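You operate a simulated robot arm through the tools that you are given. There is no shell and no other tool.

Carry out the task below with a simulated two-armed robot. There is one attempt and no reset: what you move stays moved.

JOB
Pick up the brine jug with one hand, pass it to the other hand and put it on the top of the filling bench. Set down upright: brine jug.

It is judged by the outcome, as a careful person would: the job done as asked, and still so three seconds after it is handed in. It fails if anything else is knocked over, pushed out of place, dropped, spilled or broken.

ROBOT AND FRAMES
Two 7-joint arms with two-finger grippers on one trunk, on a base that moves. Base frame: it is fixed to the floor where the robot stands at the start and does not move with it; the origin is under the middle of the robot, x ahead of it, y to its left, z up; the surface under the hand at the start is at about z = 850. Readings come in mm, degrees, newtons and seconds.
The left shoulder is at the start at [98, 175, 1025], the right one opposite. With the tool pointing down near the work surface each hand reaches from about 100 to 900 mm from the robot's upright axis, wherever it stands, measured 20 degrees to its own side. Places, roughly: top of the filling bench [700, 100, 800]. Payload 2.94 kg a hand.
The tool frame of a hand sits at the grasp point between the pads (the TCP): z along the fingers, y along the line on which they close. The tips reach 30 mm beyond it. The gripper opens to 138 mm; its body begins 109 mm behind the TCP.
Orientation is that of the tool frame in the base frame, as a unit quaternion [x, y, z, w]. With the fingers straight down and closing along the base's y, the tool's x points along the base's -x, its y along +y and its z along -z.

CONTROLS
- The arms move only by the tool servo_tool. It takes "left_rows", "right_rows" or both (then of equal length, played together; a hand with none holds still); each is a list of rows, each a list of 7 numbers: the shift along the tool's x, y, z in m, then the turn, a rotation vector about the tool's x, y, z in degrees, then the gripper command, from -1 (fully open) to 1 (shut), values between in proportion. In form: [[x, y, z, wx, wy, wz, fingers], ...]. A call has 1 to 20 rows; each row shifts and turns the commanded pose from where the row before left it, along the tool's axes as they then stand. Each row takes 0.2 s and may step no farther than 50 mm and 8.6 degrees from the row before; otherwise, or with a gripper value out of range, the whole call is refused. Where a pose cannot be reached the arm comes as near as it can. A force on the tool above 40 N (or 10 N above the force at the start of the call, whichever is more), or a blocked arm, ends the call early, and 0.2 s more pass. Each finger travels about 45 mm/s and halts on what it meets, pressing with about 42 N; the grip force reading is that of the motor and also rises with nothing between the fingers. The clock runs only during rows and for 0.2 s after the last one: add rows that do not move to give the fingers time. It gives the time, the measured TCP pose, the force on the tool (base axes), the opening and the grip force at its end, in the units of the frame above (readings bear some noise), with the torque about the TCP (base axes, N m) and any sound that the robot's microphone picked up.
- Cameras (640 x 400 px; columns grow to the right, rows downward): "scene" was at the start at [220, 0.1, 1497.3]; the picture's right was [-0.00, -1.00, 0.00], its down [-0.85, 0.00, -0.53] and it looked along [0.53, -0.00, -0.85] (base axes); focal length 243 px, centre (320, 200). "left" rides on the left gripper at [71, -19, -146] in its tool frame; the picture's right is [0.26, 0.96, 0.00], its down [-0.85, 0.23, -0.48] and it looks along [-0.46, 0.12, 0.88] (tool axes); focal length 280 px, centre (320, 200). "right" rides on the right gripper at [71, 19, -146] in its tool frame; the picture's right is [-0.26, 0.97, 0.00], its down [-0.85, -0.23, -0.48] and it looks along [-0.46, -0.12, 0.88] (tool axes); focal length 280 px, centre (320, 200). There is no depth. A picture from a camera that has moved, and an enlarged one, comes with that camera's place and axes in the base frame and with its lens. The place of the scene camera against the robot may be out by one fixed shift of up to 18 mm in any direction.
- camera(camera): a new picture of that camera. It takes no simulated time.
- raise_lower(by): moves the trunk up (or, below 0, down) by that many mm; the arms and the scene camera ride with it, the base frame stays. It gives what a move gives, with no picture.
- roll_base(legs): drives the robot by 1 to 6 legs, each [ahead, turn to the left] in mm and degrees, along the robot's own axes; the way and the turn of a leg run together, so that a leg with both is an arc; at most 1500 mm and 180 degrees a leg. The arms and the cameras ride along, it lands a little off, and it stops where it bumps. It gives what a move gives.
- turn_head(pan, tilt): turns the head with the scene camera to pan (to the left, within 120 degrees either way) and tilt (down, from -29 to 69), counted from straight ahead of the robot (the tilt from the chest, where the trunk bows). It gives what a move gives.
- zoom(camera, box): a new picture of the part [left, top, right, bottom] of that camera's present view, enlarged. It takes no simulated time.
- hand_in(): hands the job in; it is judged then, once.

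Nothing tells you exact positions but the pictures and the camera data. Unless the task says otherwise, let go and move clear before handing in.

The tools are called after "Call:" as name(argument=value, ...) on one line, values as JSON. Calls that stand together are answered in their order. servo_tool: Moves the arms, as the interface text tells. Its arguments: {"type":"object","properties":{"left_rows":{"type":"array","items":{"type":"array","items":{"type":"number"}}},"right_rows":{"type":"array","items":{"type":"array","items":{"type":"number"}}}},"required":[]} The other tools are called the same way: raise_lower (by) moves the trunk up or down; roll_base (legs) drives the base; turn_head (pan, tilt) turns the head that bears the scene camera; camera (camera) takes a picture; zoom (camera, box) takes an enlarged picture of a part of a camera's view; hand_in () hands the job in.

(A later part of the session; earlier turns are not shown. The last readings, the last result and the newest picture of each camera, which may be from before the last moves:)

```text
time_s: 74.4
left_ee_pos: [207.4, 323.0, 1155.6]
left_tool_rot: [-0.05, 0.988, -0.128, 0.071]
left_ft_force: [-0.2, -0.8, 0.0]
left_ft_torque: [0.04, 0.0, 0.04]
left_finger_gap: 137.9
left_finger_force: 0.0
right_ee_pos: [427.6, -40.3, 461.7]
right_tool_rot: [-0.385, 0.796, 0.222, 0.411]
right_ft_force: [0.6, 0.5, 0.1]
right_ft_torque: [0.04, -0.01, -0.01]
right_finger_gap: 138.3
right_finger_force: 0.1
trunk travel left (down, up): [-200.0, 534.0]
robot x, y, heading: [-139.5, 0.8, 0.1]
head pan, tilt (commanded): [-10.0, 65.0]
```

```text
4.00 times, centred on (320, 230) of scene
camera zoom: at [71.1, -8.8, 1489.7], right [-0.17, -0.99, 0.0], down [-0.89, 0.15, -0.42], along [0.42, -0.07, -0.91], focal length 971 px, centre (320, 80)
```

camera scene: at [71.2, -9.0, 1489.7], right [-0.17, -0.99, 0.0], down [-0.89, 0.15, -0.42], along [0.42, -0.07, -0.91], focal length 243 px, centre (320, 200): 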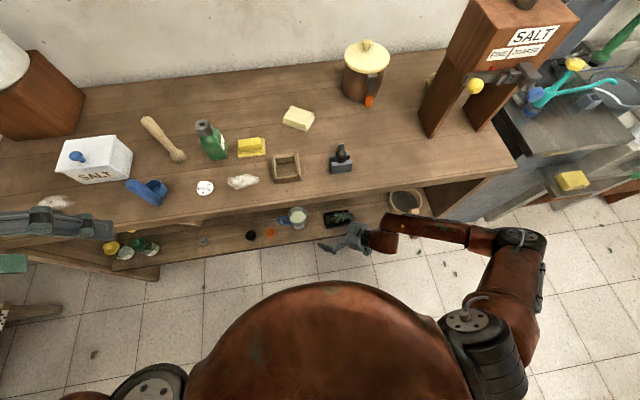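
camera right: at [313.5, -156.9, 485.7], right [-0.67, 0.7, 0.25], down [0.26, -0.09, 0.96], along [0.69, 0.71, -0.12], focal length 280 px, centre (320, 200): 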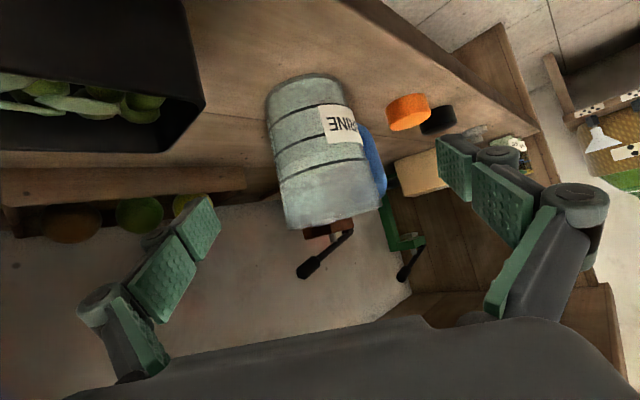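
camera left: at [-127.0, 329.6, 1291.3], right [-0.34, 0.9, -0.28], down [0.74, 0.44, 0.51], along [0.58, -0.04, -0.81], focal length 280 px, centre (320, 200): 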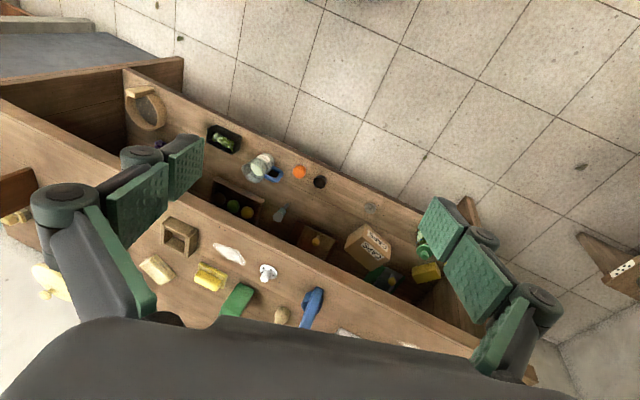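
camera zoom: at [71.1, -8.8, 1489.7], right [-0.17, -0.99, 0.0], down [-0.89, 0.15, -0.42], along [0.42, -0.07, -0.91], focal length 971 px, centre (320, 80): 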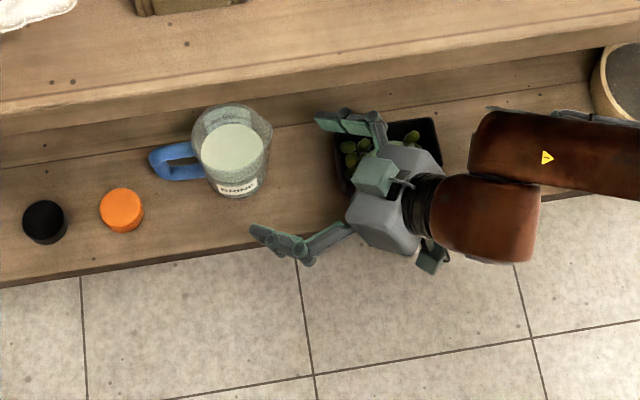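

The approach is well aligned: the jug sits on the hand's centre line between the open fingers. I advance the last 79 mm slowly so the pads straddle the jug.

Call:
servo_tool(right_rows=[[0, 0, 0.013, 0, 0, 0, -1], [0, 0, 0.013, 0, 0, 0, -1], [0, 0, 0.013, 0, 0, 0, -1], [0, 0, 0.0, 0, 0, 0, -1], [0, 0, 0.0, 0, 0, 0, -1]])

Call:
zoom(camera="scene", box=[240, 180, 400, 280])

Call:
camera(camera="right")

```text
time_s: 75.6
left_ee_pos: [206.9, 322.5, 1155.5]
left_tool_rot: [-0.051, 0.988, -0.128, 0.071]
left_ft_force: [-0.2, -0.1, -0.4]
left_ft_torque: [0.03, 0.01, 0.04]
left_finger_gap: 137.9
left_finger_force: 0.0
right_ee_pos: [445.3, -12.2, 437.1]
right_tool_rot: [-0.385, 0.795, 0.222, 0.412]
right_ft_force: [0.0, 0.7, 0.5]
right_ft_torque: [-0.01, 0.01, 0.03]
right_finger_gap: 138.0
right_finger_force: 0.1
trunk travel left (down, up): [-200.0, 534.0]
robot x, y, heading: [-141.0, -1.7, 0.1]
head pan, tilt (commanded): [-10.0, 65.0]
```

```text
4.00 times, centred on (320, 230) of scene
camera zoom: at [71.1, -8.8, 1489.7], right [-0.17, -0.99, 0.0], down [-0.89, 0.15, -0.42], along [0.42, -0.07, -0.91], focal length 971 px, centre (320, 80)
```

zoom: 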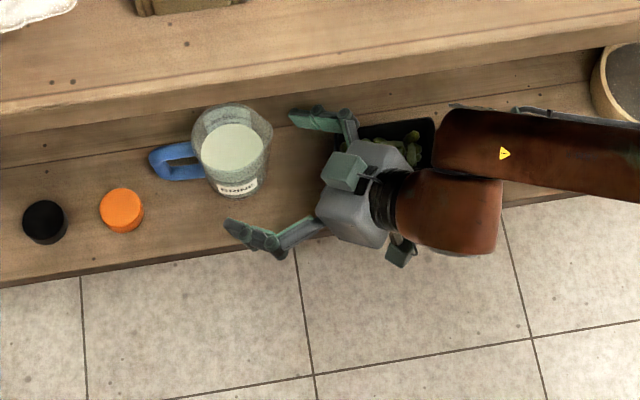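

```text
taken
camera right: at [331.6, -129.5, 461.8], right [-0.67, 0.7, 0.25], down [0.26, -0.09, 0.96], along [0.69, 0.71, -0.12], focal length 280 px, centre (320, 200)
```

right: 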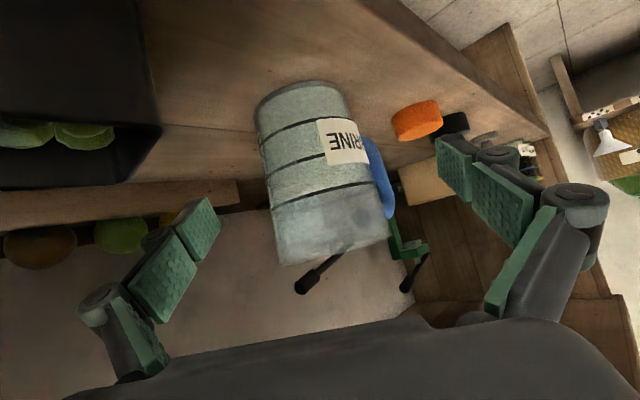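

Still centred and no contact. I advance the last 39 mm.

Call:
servo_tool(right_rows=[[0, 0, 0.013, 0, 0, 0, -1], [0, 0, 0.013, 0, 0, 0, -1], [0, 0, 0.013, 0, 0, 0, -1], [0, 0, 0.0, 0, 0, 0, -1], [0, 0, 0.0, 0, 0, 0, -1]])

Call:
zoom(camera="scene", box=[260, 190, 360, 253])

Call:
camera(camera="right")

```text
time_s: 76.8
left_ee_pos: [208.0, 322.5, 1155.8]
left_tool_rot: [-0.051, 0.988, -0.129, 0.071]
left_ft_force: [0.3, 0.2, -0.2]
left_ft_torque: [0.01, -0.01, 0.02]
left_finger_gap: 138.0
left_finger_force: 0.0
right_ee_pos: [464.9, 13.6, 417.2]
right_tool_rot: [-0.385, 0.796, 0.222, 0.412]
right_ft_force: [0.5, 0.2, -0.3]
right_ft_torque: [-0.01, -0.05, 0.0]
right_finger_gap: 138.1
right_finger_force: 0.1
trunk travel left (down, up): [-200.0, 534.0]
robot x, y, heading: [-139.3, -0.1, 0.4]
head pan, tilt (commanded): [-10.0, 65.0]
```

```text
6.35 times, centred on (310, 222) of scene
camera zoom: at [71.1, -8.7, 1489.7], right [-0.17, -0.99, 0.0], down [-0.89, 0.15, -0.42], along [0.42, -0.07, -0.91], focal length 1541 px, centre (384, 64)
```

zoom: 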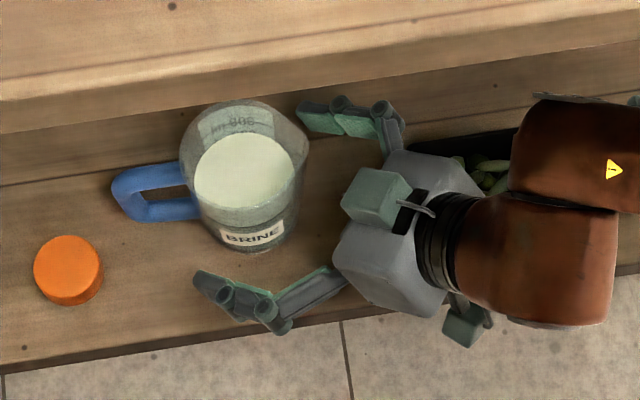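

```text
taken
camera right: at [351.2, -103.7, 441.0], right [-0.67, 0.7, 0.25], down [0.26, -0.09, 0.96], along [0.69, 0.71, -0.12], focal length 280 px, centre (320, 200)
```

right: 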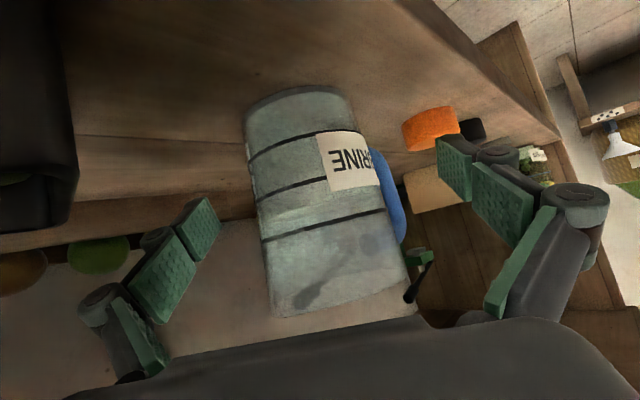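

The pads straddle the jug without contact. The jug axis is about 15–20 mm beyond the grasp point, and the pads would meet it slightly low. I shift 7 mm farther in, 3 mm sideways and 15 mm up so the grip line is above the jug's centre of mass, clear of the handle.

Call:
servo_tool(right_rows=[[-0.0082, -0.0013, -0.0014, 0, 0, 0, -1], [-0.0081, -0.0014, -0.0013, 0, 0, 0, -1], [0, 0, 0.0, 0, 0, 0, -1], [0, 0, 0.0, 0, 0, 0, -1]])

Call:
zoom(camera="scene", box=[260, 190, 360, 253])

Call:
camera(camera="right")

```text
time_s: 77.8
left_ee_pos: [208.5, 321.9, 1155.5]
left_tool_rot: [-0.05, 0.988, -0.129, 0.072]
left_ft_force: [0.0, 0.1, -0.7]
left_ft_torque: [0.05, -0.01, 0.02]
left_finger_gap: 138.0
left_finger_force: 0.1
right_ee_pos: [472.1, 16.1, 432.5]
right_tool_rot: [-0.385, 0.795, 0.222, 0.412]
right_ft_force: [-0.1, 0.4, -0.6]
right_ft_torque: [-0.02, 0.01, 0.0]
right_finger_gap: 138.1
right_finger_force: 0.1
trunk travel left (down, up): [-200.0, 534.0]
robot x, y, heading: [-136.5, -0.5, 0.2]
head pan, tilt (commanded): [-10.0, 65.0]
```

```text
6.35 times, centred on (310, 222) of scene
camera zoom: at [71.1, -8.7, 1489.7], right [-0.17, -0.99, 0.0], down [-0.89, 0.15, -0.42], along [0.42, -0.07, -0.91], focal length 1541 px, centre (384, 64)
```

zoom: 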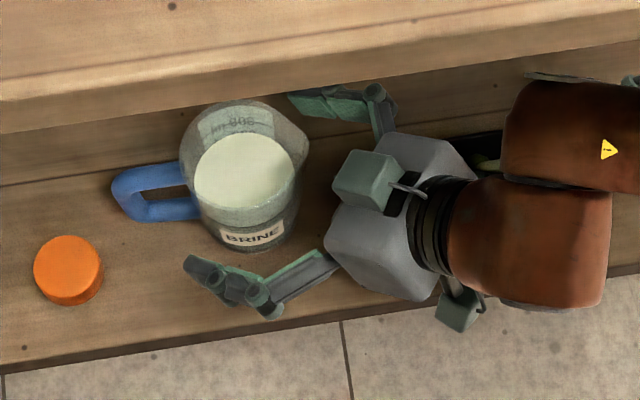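

```text
taken
camera right: at [358.5, -99.5, 456.2], right [-0.67, 0.7, 0.25], down [0.26, -0.09, 0.96], along [0.69, 0.71, -0.12], focal length 280 px, centre (320, 200)
```

right: 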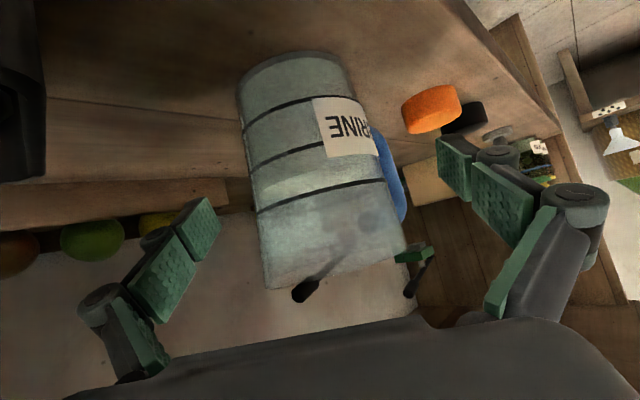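

The fingers straddle the jug with clearance to the handle. I close the gripper and give it time to settle.

Call:
servo_tool(right_rows=[[0, 0, 0, 0, 0, 0, 0.0], [0, 0, 0, 0, 0, 0, 0.3], [0, 0, 0, 0, 0, 0, 0.6], [0, 0, 0, 0, 0, 0, 1], [0, 0, 0, 0, 0, 0, 1], [0, 0, 0, 0, 0, 0, 1], [0, 0, 0, 0, 0, 0, 1], [0, 0, 0, 0, 0, 0, 1]])

Call:
zoom(camera="scene", box=[260, 190, 360, 253])

Call:
camera(camera="right")

```text
time_s: 79.6
left_ee_pos: [208.2, 322.6, 1154.8]
left_tool_rot: [-0.05, 0.988, -0.128, 0.071]
left_ft_force: [-0.3, 0.2, 0.0]
left_ft_torque: [-0.01, -0.02, 0.0]
left_finger_gap: 138.1
left_finger_force: 0.1
right_ee_pos: [471.4, 16.8, 432.1]
right_tool_rot: [-0.385, 0.795, 0.222, 0.413]
right_ft_force: [0.4, -1.1, -0.9]
right_ft_torque: [-0.19, -0.2, -0.05]
right_finger_gap: 78.8
right_finger_force: 41.4
trunk travel left (down, up): [-200.0, 534.0]
robot x, y, heading: [-140.3, 0.7, 0.4]
head pan, tilt (commanded): [-10.0, 65.0]
```

```text
6.35 times, centred on (310, 222) of scene
camera zoom: at [71.2, -8.8, 1489.7], right [-0.17, -0.99, 0.0], down [-0.89, 0.15, -0.42], along [0.42, -0.07, -0.91], focal length 1541 px, centre (384, 64)
```

zoom: 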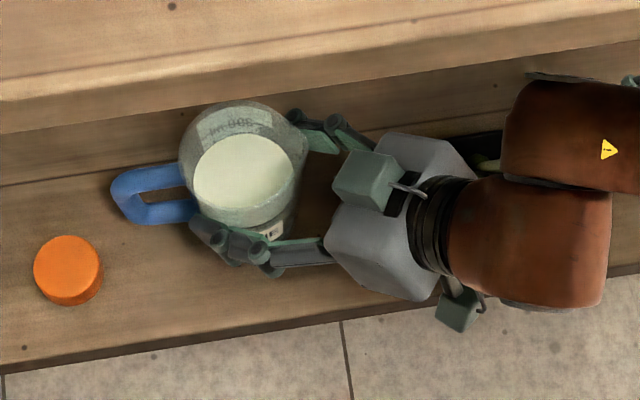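

```text
taken
camera right: at [358.5, -99.6, 456.1], right [-0.67, 0.7, 0.25], down [0.26, -0.09, 0.96], along [0.69, 0.71, -0.12], focal length 280 px, centre (320, 200)
```

right: 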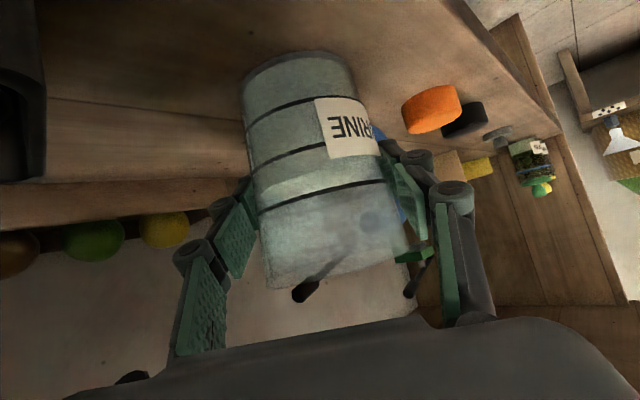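

The jug is gripped at 78.8 mm with 41 N and has not shifted. I lift it slowly by 30 mm and check.

Call:
servo_tool(right_rows=[[-0.004, 0.0002, -0.0028, 0, 0, 0, 1], [-0.0083, 0.0004, -0.0056, 0, 0, 0, 1], [-0.0083, 0.0004, -0.0056, 0, 0, 0, 1], [-0.0041, 0.0002, -0.0028, 0, 0, 0, 1], [0, 0, 0, 0, 0, 0, 1], [0, 0, 0, 0, 0, 0, 1]])

Call:
camera(camera="right")

Call:
zoom(camera="scene", box=[260, 190, 360, 253])

```text
time_s: 81.0
left_ee_pos: [208.7, 322.8, 1154.5]
left_tool_rot: [-0.051, 0.988, -0.128, 0.071]
left_ft_force: [0.3, -0.2, 0.0]
left_ft_torque: [-0.01, -0.01, 0.01]
left_finger_gap: 137.8
left_finger_force: 0.1
right_ee_pos: [472.1, 16.7, 462.9]
right_tool_rot: [-0.385, 0.796, 0.222, 0.412]
right_ft_force: [-0.7, -0.2, -0.5]
right_ft_torque: [-0.11, 0.0, 0.02]
right_finger_gap: 78.3
right_finger_force: 42.1
trunk travel left (down, up): [-200.0, 534.0]
robot x, y, heading: [-140.6, -3.6, 0.3]
head pan, tilt (commanded): [-10.0, 65.0]
```

```text
taken
camera right: at [358.1, -99.6, 486.4], right [-0.67, 0.7, 0.25], down [0.26, -0.09, 0.96], along [0.69, 0.71, -0.12], focal length 280 px, centre (320, 200)
```

right: 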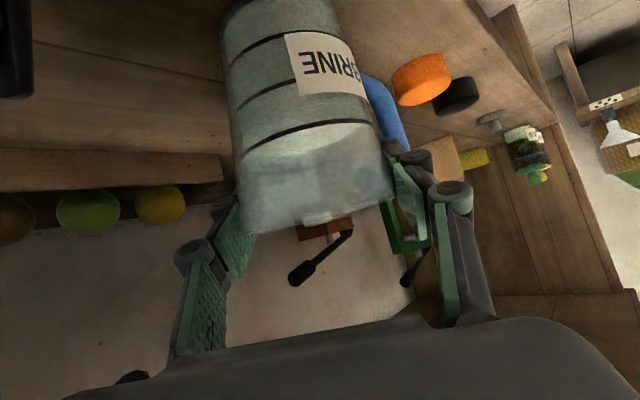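

```text
6.35 times, centred on (310, 222) of scene
camera zoom: at [71.5, -8.7, 1489.6], right [-0.17, -0.99, 0.0], down [-0.89, 0.15, -0.42], along [0.42, -0.07, -0.91], focal length 1541 px, centre (384, 64)
```

zoom: 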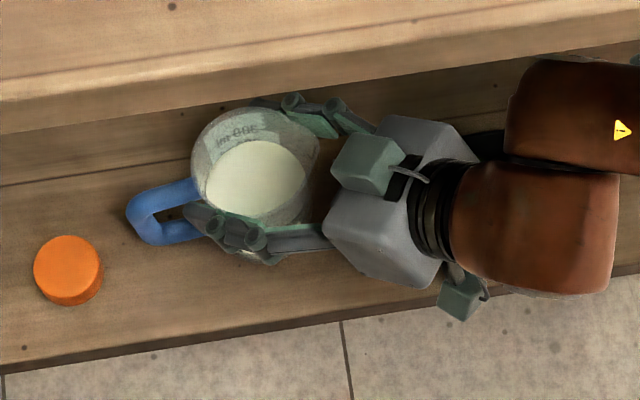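

The hand rose 30 mm, but the jug seems to have stayed on the shelf with the pads sliding up and the jug turning slightly. I look closely before doing anything else.

Call:
zoom(camera="scene", box=[268, 195, 332, 235])

Call:
zoom(camera="right", box=[160, 0, 500, 340])

Call:
zoom(camera="left", box=[0, 0, 320, 200])

```text
10.00 times, centred on (300, 215) of scene
camera zoom: at [71.5, -8.7, 1489.6], right [-0.17, -0.99, 0.0], down [-0.89, 0.15, -0.42], along [0.42, -0.07, -0.91], focal length 2428 px, centre (520, 50)
```

zoom: 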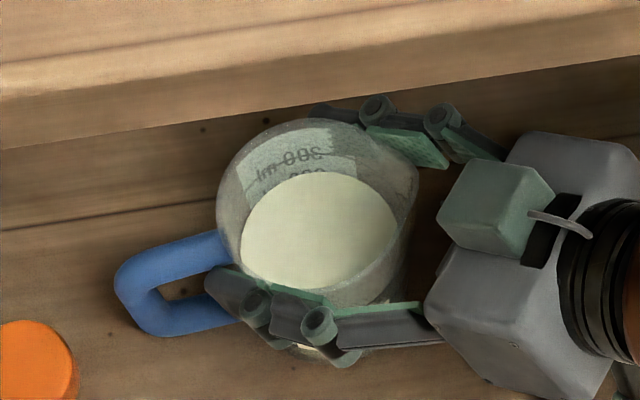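

```text
1.18 times, centred on (330, 170) of right
camera zoom: at [358.1, -99.6, 486.4], right [-0.67, 0.7, 0.25], down [0.26, -0.09, 0.96], along [0.69, 0.71, -0.12], focal length 330 px, centre (308, 235)
```

zoom: 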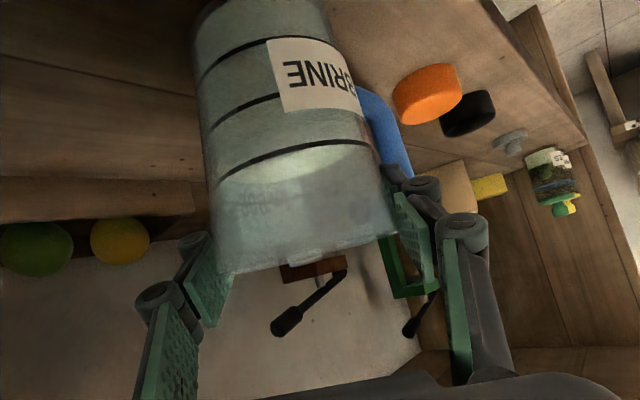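

```text
2.00 times, centred on (160, 100) of left
camera zoom: at [117.9, 331.7, 1290.2], right [-0.34, 0.9, -0.28], down [0.75, 0.44, 0.5], along [0.58, -0.04, -0.82], focal length 561 px, centre (640, 400)
```

zoom: 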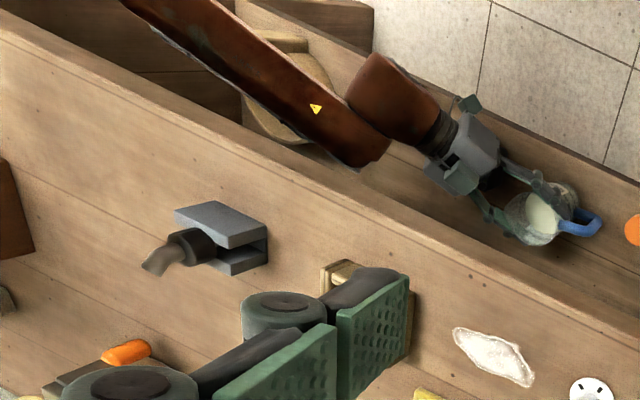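

The jug is still standing upright on the shelf: the pads slid up along it and it turned by about 15°. I will open the fingers, check that it stands well, and then regrip with a better position.

Call:
servo_tool(right_rows=[[0, 0, 0, 0, 0, 0, -0.2], [0, 0, 0, 0, 0, 0, -0.4], [0, 0, 0, 0, 0, 0, -0.7], [0, 0, 0, 0, 0, 0, -1], [0, 0, 0, 0, 0, 0, -1], [0, 0, 0, 0, 0, 0, -1]])

Call:
zoom(camera="scene", box=[260, 190, 360, 253])

Call:
camera(camera="right")

Call:
zoom(camera="left", box=[200, 60, 320, 135])

```text
time_s: 82.4
left_ee_pos: [208.0, 321.8, 1154.8]
left_tool_rot: [-0.05, 0.988, -0.128, 0.07]
left_ft_force: [1.1, 0.3, 0.3]
left_ft_torque: [0.0, 0.01, 0.02]
left_finger_gap: 138.0
left_finger_force: 0.1
right_ee_pos: [471.4, 17.1, 464.0]
right_tool_rot: [-0.385, 0.796, 0.222, 0.412]
right_ft_force: [0.5, -0.1, 0.7]
right_ft_torque: [0.0, -0.01, -0.02]
right_finger_gap: 137.9
right_finger_force: 0.1
trunk travel left (down, up): [-200.0, 534.0]
robot x, y, heading: [-138.0, 3.6, 0.2]
head pan, tilt (commanded): [-10.0, 65.0]
```

```text
6.35 times, centred on (310, 222) of scene
camera zoom: at [71.1, -8.8, 1489.7], right [-0.17, -0.99, 0.0], down [-0.89, 0.15, -0.42], along [0.42, -0.07, -0.91], focal length 1541 px, centre (384, 64)
```

zoom: 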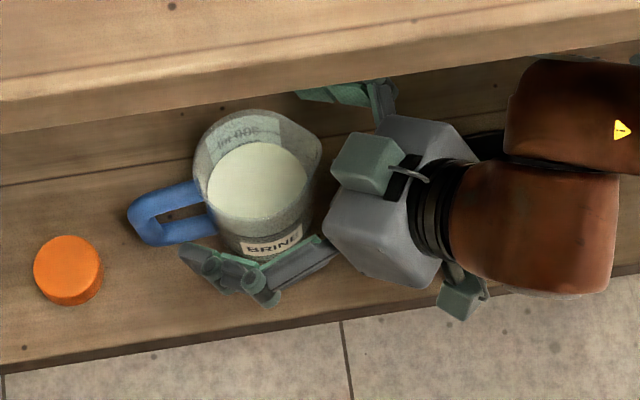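

```text
taken
camera right: at [358.1, -99.5, 486.7], right [-0.67, 0.7, 0.25], down [0.26, -0.09, 0.96], along [0.69, 0.71, -0.12], focal length 280 px, centre (320, 200)
```

right: 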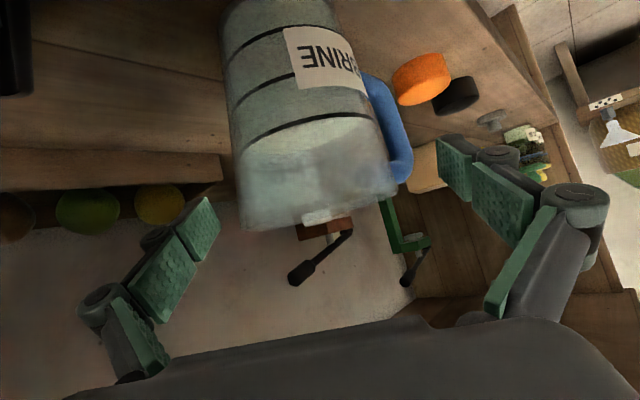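

```text
5.33 times, centred on (260, 98) of left
camera zoom: at [117.6, 331.7, 1290.4], right [-0.34, 0.9, -0.28], down [0.74, 0.44, 0.5], along [0.58, -0.04, -0.82], focal length 1495 px, centre (640, 747)
```

zoom: 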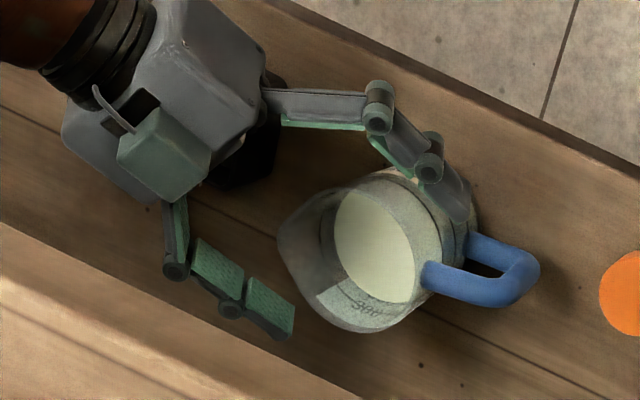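

The left wrist camera gives a fine overhead view: the jug stands upright, but I was about 11 mm off-centre and the front fingertip was crowding the handle. I will rise straight up clear of the rim and turn the hand to point more downward and more to the left, so the tips stay away from the handle.

Call:
servo_tool(right_rows=[[0, 0.0055, 0, 0, 0, 0, -1], [0, 0.0055, 0, 0, 0, 0, -1], [-0.01135, 0.0005, -0.00775, 0, 0, 0, -1], [-0.01135, 0.0005, -0.00775, 0, 0, 0, -1], [-0.01135, 0.0005, -0.00775, 0, 0, 0, -1], [-0.01135, 0.0005, -0.00775, 0, 0, 0, -1], [0, 0, 0, 0, 0, 0, -1], [0, 0, 0, 0, 0, 0, -1]])

Call:
zoom(camera="left", box=[200, 60, 320, 135])

Call:
zoom(camera="scene", box=[240, 180, 400, 280])

```text
time_s: 84.2
left_ee_pos: [207.1, 322.3, 1154.9]
left_tool_rot: [-0.049, 0.988, -0.128, 0.071]
left_ft_force: [0.2, -0.9, 0.1]
left_ft_torque: [0.0, -0.03, 0.01]
left_finger_gap: 138.2
left_finger_force: 0.1
right_ee_pos: [461.8, 21.1, 520.5]
right_tool_rot: [-0.385, 0.796, 0.222, 0.412]
right_ft_force: [0.1, 0.0, -0.9]
right_ft_torque: [0.01, -0.03, -0.02]
right_finger_gap: 138.0
right_finger_force: 0.1
trunk travel left (down, up): [-200.0, 534.0]
robot x, y, heading: [-142.8, 1.2, 0.3]
head pan, tilt (commanded): [-10.0, 65.0]
```

```text
5.33 times, centred on (260, 98) of left
camera zoom: at [117.6, 331.7, 1290.4], right [-0.34, 0.9, -0.28], down [0.74, 0.44, 0.5], along [0.58, -0.04, -0.82], focal length 1495 px, centre (640, 747)
```

zoom: 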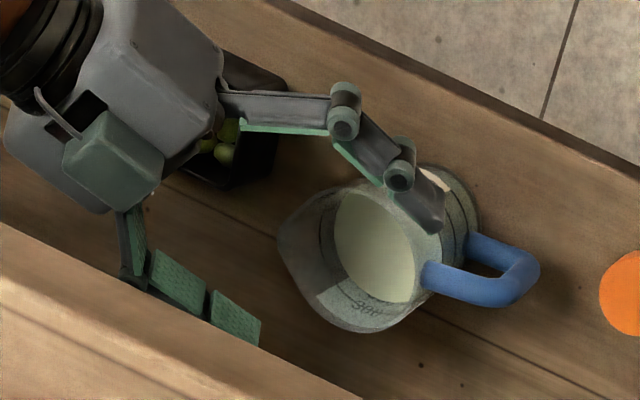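

```text
4.00 times, centred on (320, 230) of scene
camera zoom: at [71.1, -8.8, 1489.7], right [-0.17, -0.99, 0.0], down [-0.89, 0.15, -0.42], along [0.42, -0.07, -0.91], focal length 971 px, centre (320, 80)
```

zoom: 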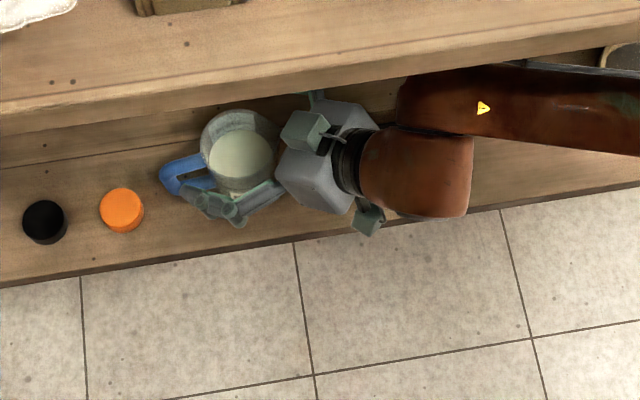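

The hand is above the rim and the jug is undisturbed. I check the right wrist view from here to refine the jug centre.

Call:
camera(camera="right")

Call:
zoom(camera="left", box=[240, 85, 310, 130])

```text
taken
camera right: at [348.7, -94.0, 543.6], right [-0.67, 0.7, 0.25], down [0.26, -0.09, 0.96], along [0.69, 0.71, -0.12], focal length 280 px, centre (320, 200)
```

right: 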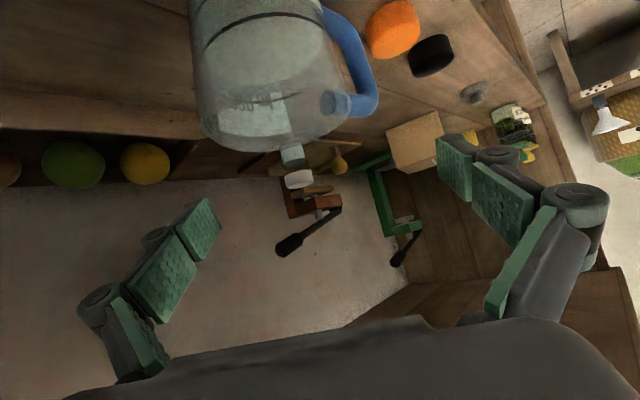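

```text
8.89 times, centred on (275, 108) of left
camera zoom: at [117.6, 331.7, 1290.4], right [-0.34, 0.9, -0.28], down [0.74, 0.44, 0.5], along [0.58, -0.04, -0.82], focal length 2492 px, centre (720, 1022)
```

zoom: 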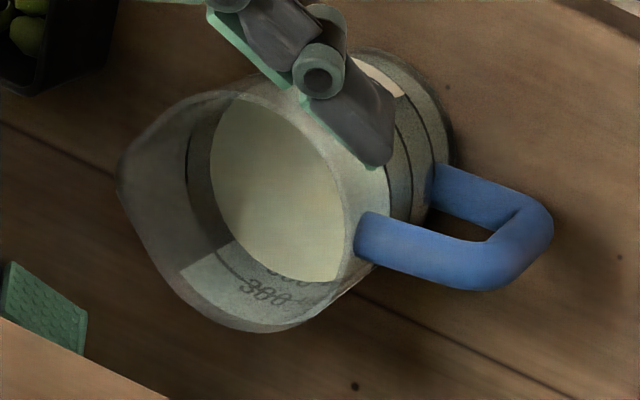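

The jug axis now reads about (466, 22) with the handle at roughly 104°. I rotate the hand in place above the rim to yaw 70° and pitch 45° down, which keeps the fingertips about 19 mm from the handle.

Call:
servo_tool(right_rows=[[0, 0, 0, -3.99, 3.64, -4.22, -1], [0, 0, 0, -3.99, 3.64, -4.22, -1], [0, 0, 0, -3.99, 3.64, -4.22, -1], [0, 0, 0, 0, 0, 0, -1], [0, 0, 0, 0, 0, 0, -1], [0, 0, 0, 0, 0, 0, -1]])

Call:
zoom(camera="left", box=[200, 60, 320, 135])

Call:
camera(camera="scene")

Call:
camera(camera="right")

```text
time_s: 85.2
left_ee_pos: [167.8, 304.7, 1178.9]
left_tool_rot: [-0.032, 0.986, -0.126, 0.101]
left_ft_force: [-0.8, -3.0, 1.3]
left_ft_torque: [0.43, 0.03, 0.09]
left_finger_gap: 138.1
left_finger_force: 0.2
right_ee_pos: [344.6, -13.0, 446.4]
right_tool_rot: [-0.489, 0.795, 0.252, 0.255]
right_ft_force: [0.9, 0.1, 1.3]
right_ft_torque: [-0.13, -0.09, -0.03]
right_finger_gap: 137.8
right_finger_force: 0.0
trunk travel left (down, up): [-200.0, 534.0]
robot x, y, heading: [-165.5, 3.6, -5.7]
head pan, tilt (commanded): [-10.0, 65.0]
stopped in row 4 (left hand): the arm was blocked; the commanded pose is now the measured one
```

```text
5.33 times, centred on (260, 98) of left
camera zoom: at [69.9, 314.9, 1308.3], right [-0.29, 0.91, -0.3], down [0.72, 0.41, 0.55], along [0.63, -0.05, -0.78], focal length 1495 px, centre (640, 747)
```

zoom: 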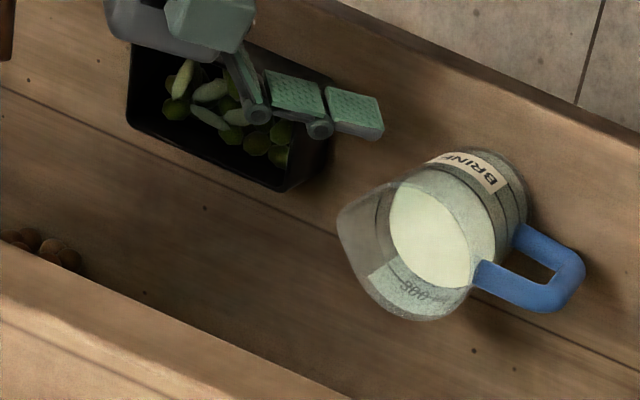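

```text
taken
camera scene: at [20.3, -108.0, 1496.4], right [-0.27, -0.96, -0.05], down [-0.87, 0.27, -0.42], along [0.42, -0.07, -0.91], focal length 243 px, centre (320, 200)
```

scene: 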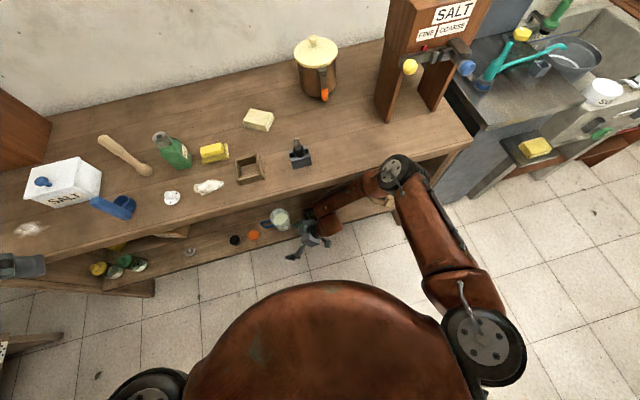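

```text
taken
camera right: at [274.1, -147.1, 511.5], right [-0.77, 0.55, 0.32], down [0.47, 0.15, 0.87], along [0.43, 0.82, -0.37], focal length 280 px, centre (320, 200)
```

right: 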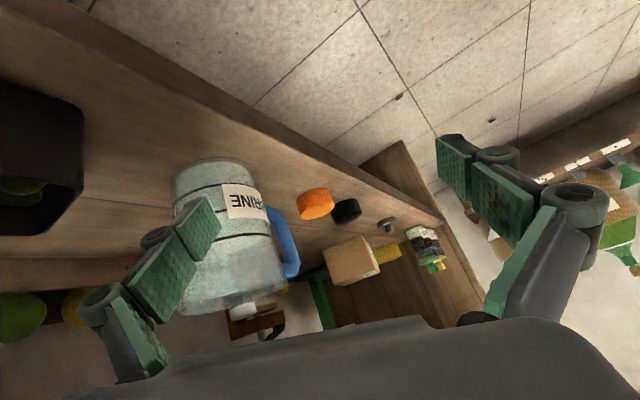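

The last rotation made the right elbow swing forward against the bench edge and pushed the robot back and to the right; the jug and bench items look undisturbed. I hold still, let it settle, and check everything.

Call:
servo_tool(right_rows=[[0, 0, 0, 0, 0, 0, -1], [0, 0, 0, 0, 0, 0, -1], [0, 0, 0, 0, 0, 0, -1]])

Call:
camera(camera="scene")

Call:
zoom(camera="scene", box=[0, 60, 480, 300])

```text
time_s: 85.5
left_ee_pos: [183.0, 388.9, 1146.1]
left_tool_rot: [-0.039, 0.98, -0.166, 0.104]
left_ft_force: [-0.2, 2.2, -0.7]
left_ft_torque: [-0.34, -0.02, -0.03]
left_finger_gap: 137.8
left_finger_force: 0.1
right_ee_pos: [342.4, -3.8, 423.4]
right_tool_rot: [-0.482, 0.819, 0.216, 0.225]
right_ft_force: [0.5, -1.7, -0.3]
right_ft_torque: [0.24, 0.01, 0.08]
right_finger_gap: 137.5
right_finger_force: 0.0
trunk travel left (down, up): [-200.0, 534.0]
robot x, y, heading: [-171.4, 3.4, -6.7]
head pan, tilt (commanded): [-10.0, 65.0]
stopped in row 1 (left hand): the arm was blocked; the commanded pose is now the measured one
```

```text
taken
camera scene: at [32.1, -23.9, 1491.0], right [-0.28, -0.96, 0.0], down [-0.87, 0.25, -0.43], along [0.41, -0.13, -0.9], focal length 243 px, centre (320, 200)
```

scene: 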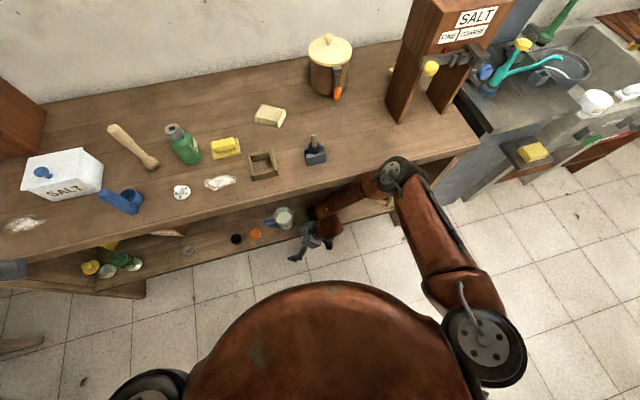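

```text
1.33 times, centred on (240, 180) of scene
camera zoom: at [32.1, -23.9, 1491.0], right [-0.28, -0.96, 0.0], down [-0.87, 0.25, -0.43], along [0.41, -0.13, -0.9], focal length 324 px, centre (427, 227)
```

zoom: 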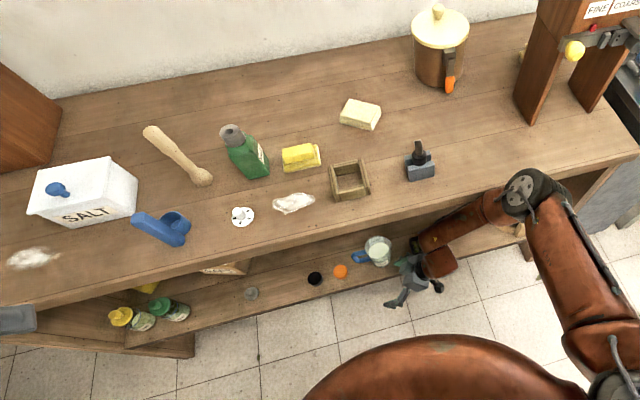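

Everything on the bench and shelf still stands. The robot is still settling from the bump, so I wait a little longer.

Call:
servo_tool(right_rows=[[0, 0, 0, 0, 0, 0, -1]])

Call:
servo_tool(right_rows=[[0, 0, 0, 0, 0, 0, -1], [0, 0, 0, 0, 0, 0, -1]])

Call:
servo_tool(right_rows=[[0, 0, 0, 0, 0, 0, -1], [0, 0, 0, 0, 0, 0, -1], [0, 0, 0, 0, 0, 0, -1], [0, 0, 0, 0, 0, 0, -1]])

Call:
camera(camera="scene")

Call:
camera(camera="right")

Call:
camera(camera="left")

```text
time_s: 85.9
left_ee_pos: [182.2, 374.6, 1151.3]
left_tool_rot: [-0.033, 0.981, -0.159, 0.102]
left_ft_force: [0.5, 0.3, 0.7]
left_ft_torque: [-0.09, 0.04, 0.0]
left_finger_gap: 138.1
left_finger_force: 0.0
right_ee_pos: [338.5, 5.6, 430.4]
right_tool_rot: [-0.487, 0.811, 0.228, 0.23]
right_ft_force: [-0.8, 0.3, 0.1]
right_ft_torque: [-0.02, 0.01, -0.03]
right_finger_gap: 137.9
right_finger_force: 0.2
trunk travel left (down, up): [-200.0, 534.0]
robot x, y, heading: [-164.4, 1.7, -5.5]
head pan, tilt (commanded): [-10.0, 65.0]
```

```text
time_s: 86.5
left_ee_pos: [184.0, 364.4, 1154.8]
left_tool_rot: [-0.033, 0.982, -0.156, 0.103]
left_ft_force: [0.0, 0.2, -0.1]
left_ft_torque: [-0.02, -0.01, 0.03]
left_finger_gap: 137.7
left_finger_force: 0.1
right_ee_pos: [340.6, 0.5, 432.1]
right_tool_rot: [-0.484, 0.81, 0.232, 0.235]
right_ft_force: [-0.2, 0.7, -0.1]
right_ft_torque: [0.07, -0.04, -0.02]
right_finger_gap: 138.0
right_finger_force: 0.0
trunk travel left (down, up): [-200.0, 534.0]
robot x, y, heading: [-167.0, 1.6, -5.7]
head pan, tilt (commanded): [-10.0, 65.0]
```

```text
time_s: 87.5
left_ee_pos: [181.9, 364.5, 1156.0]
left_tool_rot: [-0.033, 0.982, -0.156, 0.103]
left_ft_force: [-1.0, -1.0, -1.1]
left_ft_torque: [-0.06, -0.01, 0.01]
left_finger_gap: 138.1
left_finger_force: 0.1
right_ee_pos: [341.1, -0.6, 432.1]
right_tool_rot: [-0.483, 0.811, 0.23, 0.236]
right_ft_force: [0.3, 0.3, -0.4]
right_ft_torque: [-0.02, 0.02, 0.03]
right_finger_gap: 137.9
right_finger_force: 0.1
trunk travel left (down, up): [-200.0, 534.0]
robot x, y, heading: [-170.8, 1.5, -5.9]
head pan, tilt (commanded): [-10.0, 65.0]
```

```text
taken
camera scene: at [33.7, -13.7, 1492.2], right [-0.27, -0.96, 0.01], down [-0.87, 0.24, -0.43], along [0.41, -0.13, -0.9], focal length 243 px, centre (320, 200)
```

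scene: 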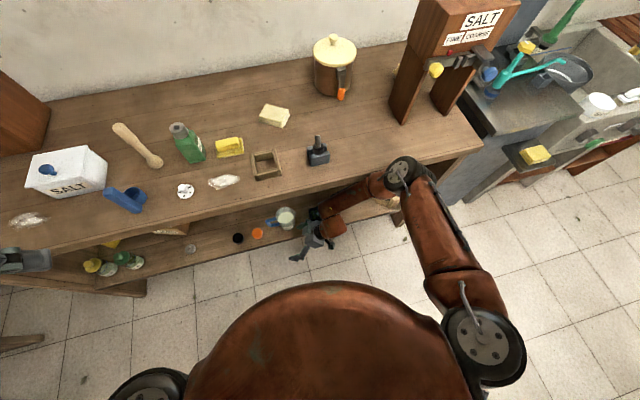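

```text
taken
camera right: at [269.9, -128.4, 506.1], right [-0.75, 0.59, 0.3], down [0.49, 0.19, 0.85], along [0.44, 0.79, -0.43], focal length 280 px, centre (320, 200)
```

right: 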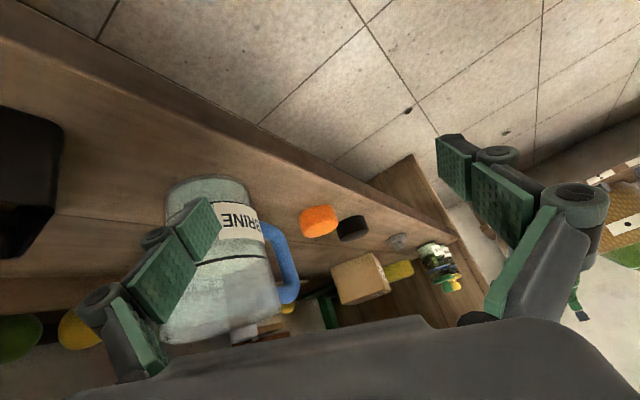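

```text
taken
camera left: at [82.4, 382.8, 1283.1], right [-0.29, 0.89, -0.35], down [0.72, 0.44, 0.54], along [0.63, -0.1, -0.77], focal length 280 px, centre (320, 200)
```

left: 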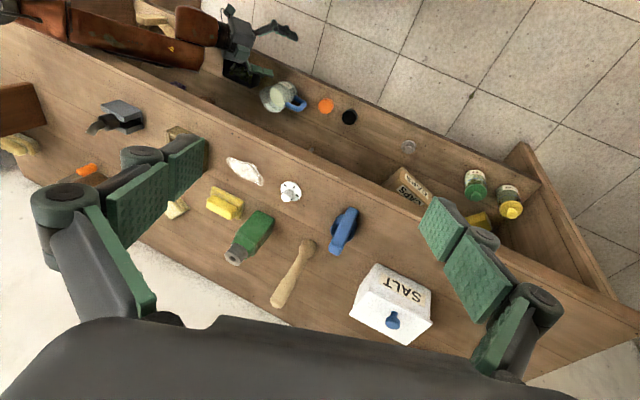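

The robot has settled at heading about -6°, and nothing has fallen. I learned that being this close lets the elbow swing into the bench, and that the first grip caught the jug only with the inward-bending fingertips. I will back away first, then come in with the body turned left and the hand pointing more along the handle direction, gripping deeper.

Call:
roll_base(legs=[[-50, 0]])

Call:
servo_tool(right_rows=[[0, 0, 0, 0, 0, 0, -1], [0, 0, 0, 0, 0, 0, -1], [0, 0, 0, 0, 0, 0, -1]])

Call:
camera(camera="scene")

Call:
camera(camera="left")

```text
time_s: 88.2
left_ee_pos: [182.7, 352.9, 1155.7]
left_tool_rot: [-0.034, 0.983, -0.149, 0.1]
left_ft_force: [0.2, -0.7, -0.9]
left_ft_torque: [0.1, 0.05, 0.02]
left_finger_gap: 137.7
left_finger_force: 0.0
right_ee_pos: [342.1, -6.5, 428.2]
right_tool_rot: [-0.481, 0.811, 0.235, 0.236]
right_ft_force: [2.4, -1.1, 0.0]
right_ft_torque: [0.13, 0.26, 0.23]
right_finger_gap: 137.7
right_finger_force: 0.0
trunk travel left (down, up): [-200.0, 534.0]
robot x, y, heading: [-173.1, 2.6, -5.8]
head pan, tilt (commanded): [-10.0, 65.0]
stopped in leg 1: the robot was blocked; the commanded pose is now the measured one
```

```text
time_s: 89.0
left_ee_pos: [182.7, 353.4, 1156.0]
left_tool_rot: [-0.034, 0.983, -0.15, 0.101]
left_ft_force: [-0.2, -1.3, 0.4]
left_ft_torque: [-0.01, -0.02, -0.02]
left_finger_gap: 137.9
left_finger_force: 0.1
right_ee_pos: [342.9, -6.2, 428.4]
right_tool_rot: [-0.481, 0.811, 0.235, 0.236]
right_ft_force: [0.5, -1.0, -0.2]
right_ft_torque: [-0.02, -0.02, 0.0]
right_finger_gap: 138.2
right_finger_force: 0.1
trunk travel left (down, up): [-200.0, 534.0]
robot x, y, heading: [-169.8, 2.3, -5.6]
head pan, tilt (commanded): [-10.0, 65.0]
```

```text
taken
camera scene: at [37.9, -30.6, 1489.7], right [-0.27, -0.96, 0.0], down [-0.87, 0.25, -0.42], along [0.41, -0.12, -0.91], focal length 243 px, centre (320, 200)
```

scene: 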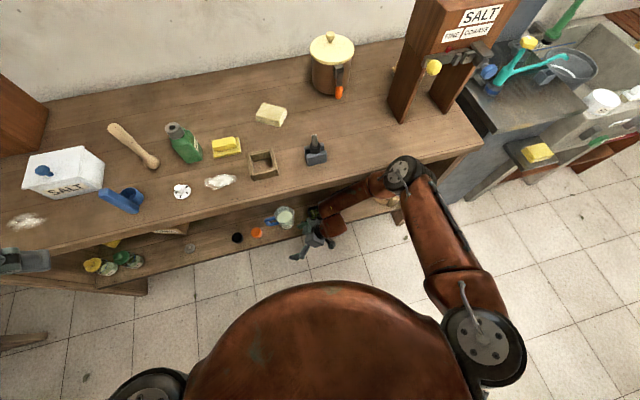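

```text
taken
camera left: at [84.5, 370.0, 1284.7], right [-0.29, 0.89, -0.34], down [0.72, 0.44, 0.53], along [0.63, -0.09, -0.77], focal length 280 px, centre (320, 200)
```

left: 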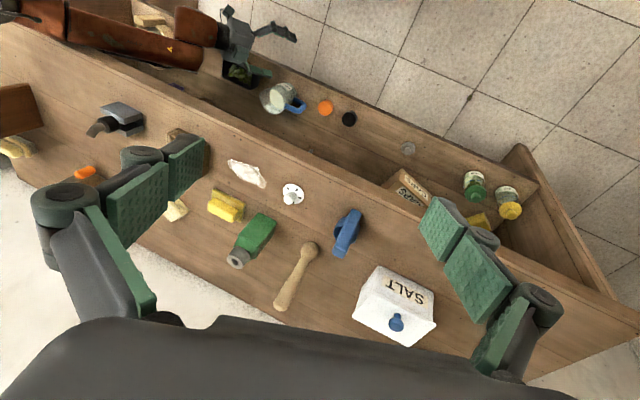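

The base could not back up, so the right arm may be caught on something. I look closely at the right hand and elbow before trying again.

Call:
zoom(camera="left", box=[0, 0, 320, 130])

Call:
zoom(camera="scene", box=[250, 130, 490, 280])

Call:
camera(camera="right")

```text
2.00 times, centred on (160, 65) of left
camera zoom: at [84.5, 370.0, 1284.7], right [-0.29, 0.89, -0.34], down [0.72, 0.44, 0.53], along [0.63, -0.09, -0.77], focal length 561 px, centre (640, 470)
```

zoom: 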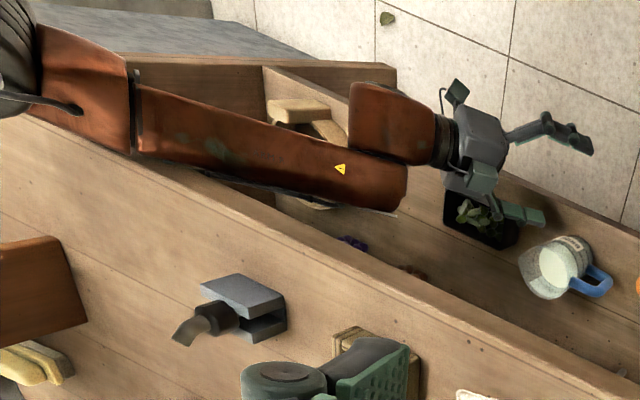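

```text
2.67 times, centred on (370, 205) of scene
camera zoom: at [37.9, -30.6, 1489.7], right [-0.27, -0.96, 0.0], down [-0.87, 0.25, -0.42], along [0.41, -0.12, -0.91], focal length 647 px, centre (187, 187)
```

zoom: 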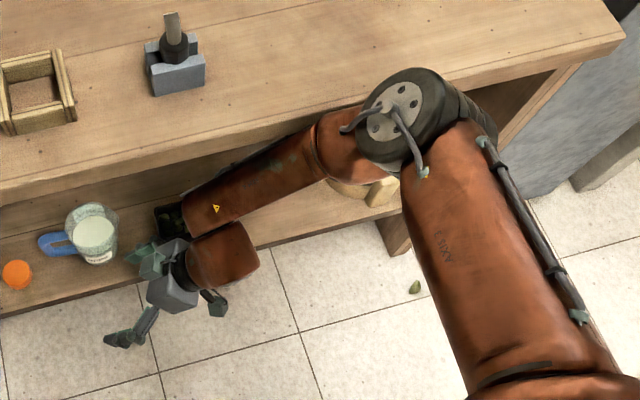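

```text
taken
camera right: at [270.3, -134.4, 500.9], right [-0.75, 0.59, 0.31], down [0.49, 0.18, 0.85], along [0.44, 0.79, -0.42], focal length 280 px, centre (320, 200)
```

right: 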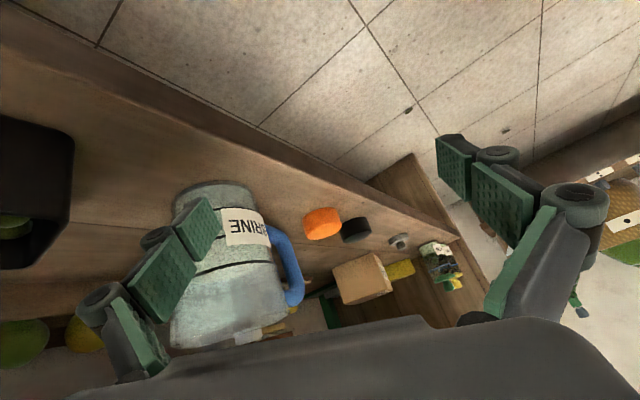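

The forearm is leaning along the bench front edge and reaching slightly under it, but it should be free to move backward. I try a very small backward leg and read the forces.

Call:
roll_base(legs=[[-20, 0]])

Call:
servo_tool(right_rows=[[0, 0, 0, 0, 0, 0, -1], [0, 0, 0, 0, 0, 0, -1]])

```text
time_s: 89.8
left_ee_pos: [161.6, 356.0, 1158.0]
left_tool_rot: [-0.036, 0.983, -0.15, 0.102]
left_ft_force: [-1.4, -0.2, -0.8]
left_ft_torque: [0.0, -0.08, 0.05]
left_finger_gap: 137.9
left_finger_force: 0.1
right_ee_pos: [321.5, -3.8, 430.0]
right_tool_rot: [-0.482, 0.81, 0.235, 0.237]
right_ft_force: [-1.0, 1.1, 1.2]
right_ft_torque: [-0.02, -0.01, 0.04]
right_finger_gap: 138.1
right_finger_force: 0.0
trunk travel left (down, up): [-200.0, 534.0]
robot x, y, heading: [-189.6, 4.9, -5.6]
head pan, tilt (commanded): [-10.0, 65.0]
```

```text
time_s: 90.4
left_ee_pos: [163.1, 356.3, 1156.7]
left_tool_rot: [-0.036, 0.983, -0.15, 0.1]
left_ft_force: [-0.2, 0.4, -0.3]
left_ft_torque: [0.0, 0.01, 0.0]
left_finger_gap: 138.0
left_finger_force: 0.2
right_ee_pos: [323.0, -4.1, 428.5]
right_tool_rot: [-0.482, 0.81, 0.235, 0.236]
right_ft_force: [-0.4, -0.6, -0.6]
right_ft_torque: [-0.02, 0.04, 0.0]
right_finger_gap: 138.2
right_finger_force: 0.0
trunk travel left (down, up): [-200.0, 534.0]
robot x, y, heading: [-192.1, 4.6, -5.7]
head pan, tilt (commanded): [-10.0, 65.0]
```

It moves freely now, so the earlier stop was just the arm releasing from the bench edge. I continue backing up in short legs.

Call:
roll_base(legs=[[-40, 0]])

Call:
roll_base(legs=[[-50, 0]])

Call:
roll_base(legs=[[-50, 0]])

Call:
servo_tool(right_rows=[[0, 0, 0, 0, 0, 0, -1], [0, 0, 0, 0, 0, 0, -1], [0, 0, 0, 0, 0, 0, -1]])

Call:
camera(camera="scene")

Call:
camera(camera="left")

```text
time_s: 91.3
left_ee_pos: [119.6, 360.0, 1158.0]
left_tool_rot: [-0.035, 0.983, -0.15, 0.102]
left_ft_force: [-1.4, 0.4, 1.9]
left_ft_torque: [0.03, -0.14, 0.04]
left_finger_gap: 137.9
left_finger_force: 0.1
right_ee_pos: [281.0, -0.3, 429.7]
right_tool_rot: [-0.481, 0.811, 0.235, 0.236]
right_ft_force: [-0.6, -0.2, 0.0]
right_ft_torque: [-0.03, -0.07, -0.04]
right_finger_gap: 138.2
right_finger_force: 0.0
trunk travel left (down, up): [-200.0, 534.0]
robot x, y, heading: [-232.9, 9.4, -6.0]
head pan, tilt (commanded): [-10.0, 65.0]
```

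```text
time_s: 92.2
left_ee_pos: [74.4, 364.2, 1157.3]
left_tool_rot: [-0.036, 0.983, -0.149, 0.101]
left_ft_force: [1.4, 0.4, -0.2]
left_ft_torque: [0.0, 0.08, -0.01]
left_finger_gap: 137.8
left_finger_force: 0.0
right_ee_pos: [234.3, 5.6, 427.7]
right_tool_rot: [-0.482, 0.811, 0.235, 0.236]
right_ft_force: [-0.8, -0.5, -0.3]
right_ft_torque: [0.05, 0.03, 0.02]
right_finger_gap: 137.9
right_finger_force: 0.1
trunk travel left (down, up): [-200.0, 534.0]
robot x, y, heading: [-279.3, 14.5, -5.7]
head pan, tilt (commanded): [-10.0, 65.0]
```

```text
time_s: 93.1
left_ee_pos: [19.6, 370.5, 1158.9]
left_tool_rot: [-0.036, 0.983, -0.149, 0.105]
left_ft_force: [-1.1, 0.1, 0.9]
left_ft_torque: [0.03, -0.08, 0.02]
left_finger_gap: 138.1
left_finger_force: 0.1
right_ee_pos: [183.4, 11.6, 431.1]
right_tool_rot: [-0.482, 0.81, 0.234, 0.238]
right_ft_force: [-0.4, 0.0, 0.4]
right_ft_torque: [-0.04, -0.03, -0.03]
right_finger_gap: 137.8
right_finger_force: 0.1
trunk travel left (down, up): [-200.0, 534.0]
robot x, y, heading: [-327.7, 20.4, -5.7]
head pan, tilt (commanded): [-10.0, 65.0]
```

```text
time_s: 93.9
left_ee_pos: [20.2, 369.8, 1157.5]
left_tool_rot: [-0.035, 0.983, -0.15, 0.103]
left_ft_force: [-0.6, 0.4, 0.8]
left_ft_torque: [0.01, -0.01, -0.02]
left_finger_gap: 138.1
left_finger_force: 0.1
right_ee_pos: [182.1, 11.9, 429.9]
right_tool_rot: [-0.483, 0.81, 0.235, 0.237]
right_ft_force: [0.2, 1.0, 0.2]
right_ft_torque: [0.0, -0.03, 0.0]
right_finger_gap: 137.7
right_finger_force: 0.1
trunk travel left (down, up): [-200.0, 534.0]
robot x, y, heading: [-328.3, 20.8, -5.4]
head pan, tilt (commanded): [-10.0, 65.0]
```

```text
taken
camera scene: at [-120.2, -13.8, 1489.7], right [-0.27, -0.96, 0.0], down [-0.87, 0.25, -0.42], along [0.41, -0.12, -0.91], focal length 243 px, centre (320, 200)
```

scene: 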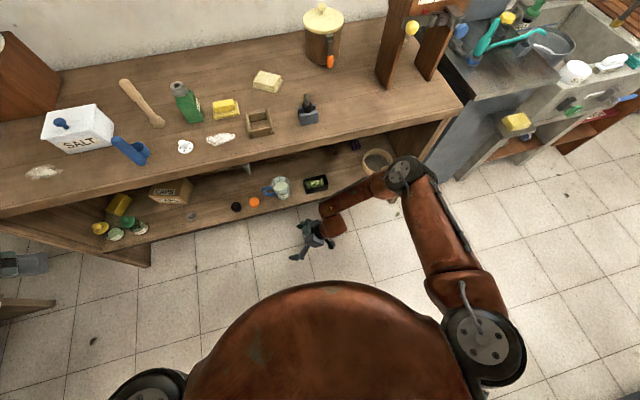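

```text
taken
camera left: at [-79.0, 387.2, 1285.7], right [-0.29, 0.89, -0.34], down [0.72, 0.44, 0.54], along [0.63, -0.09, -0.77], focal length 280 px, centre (320, 200)
```

left: 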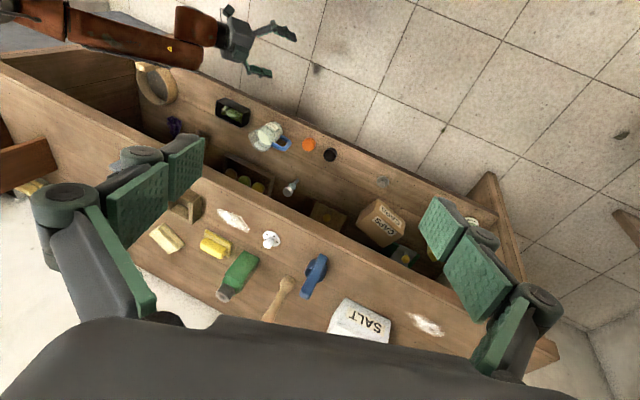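

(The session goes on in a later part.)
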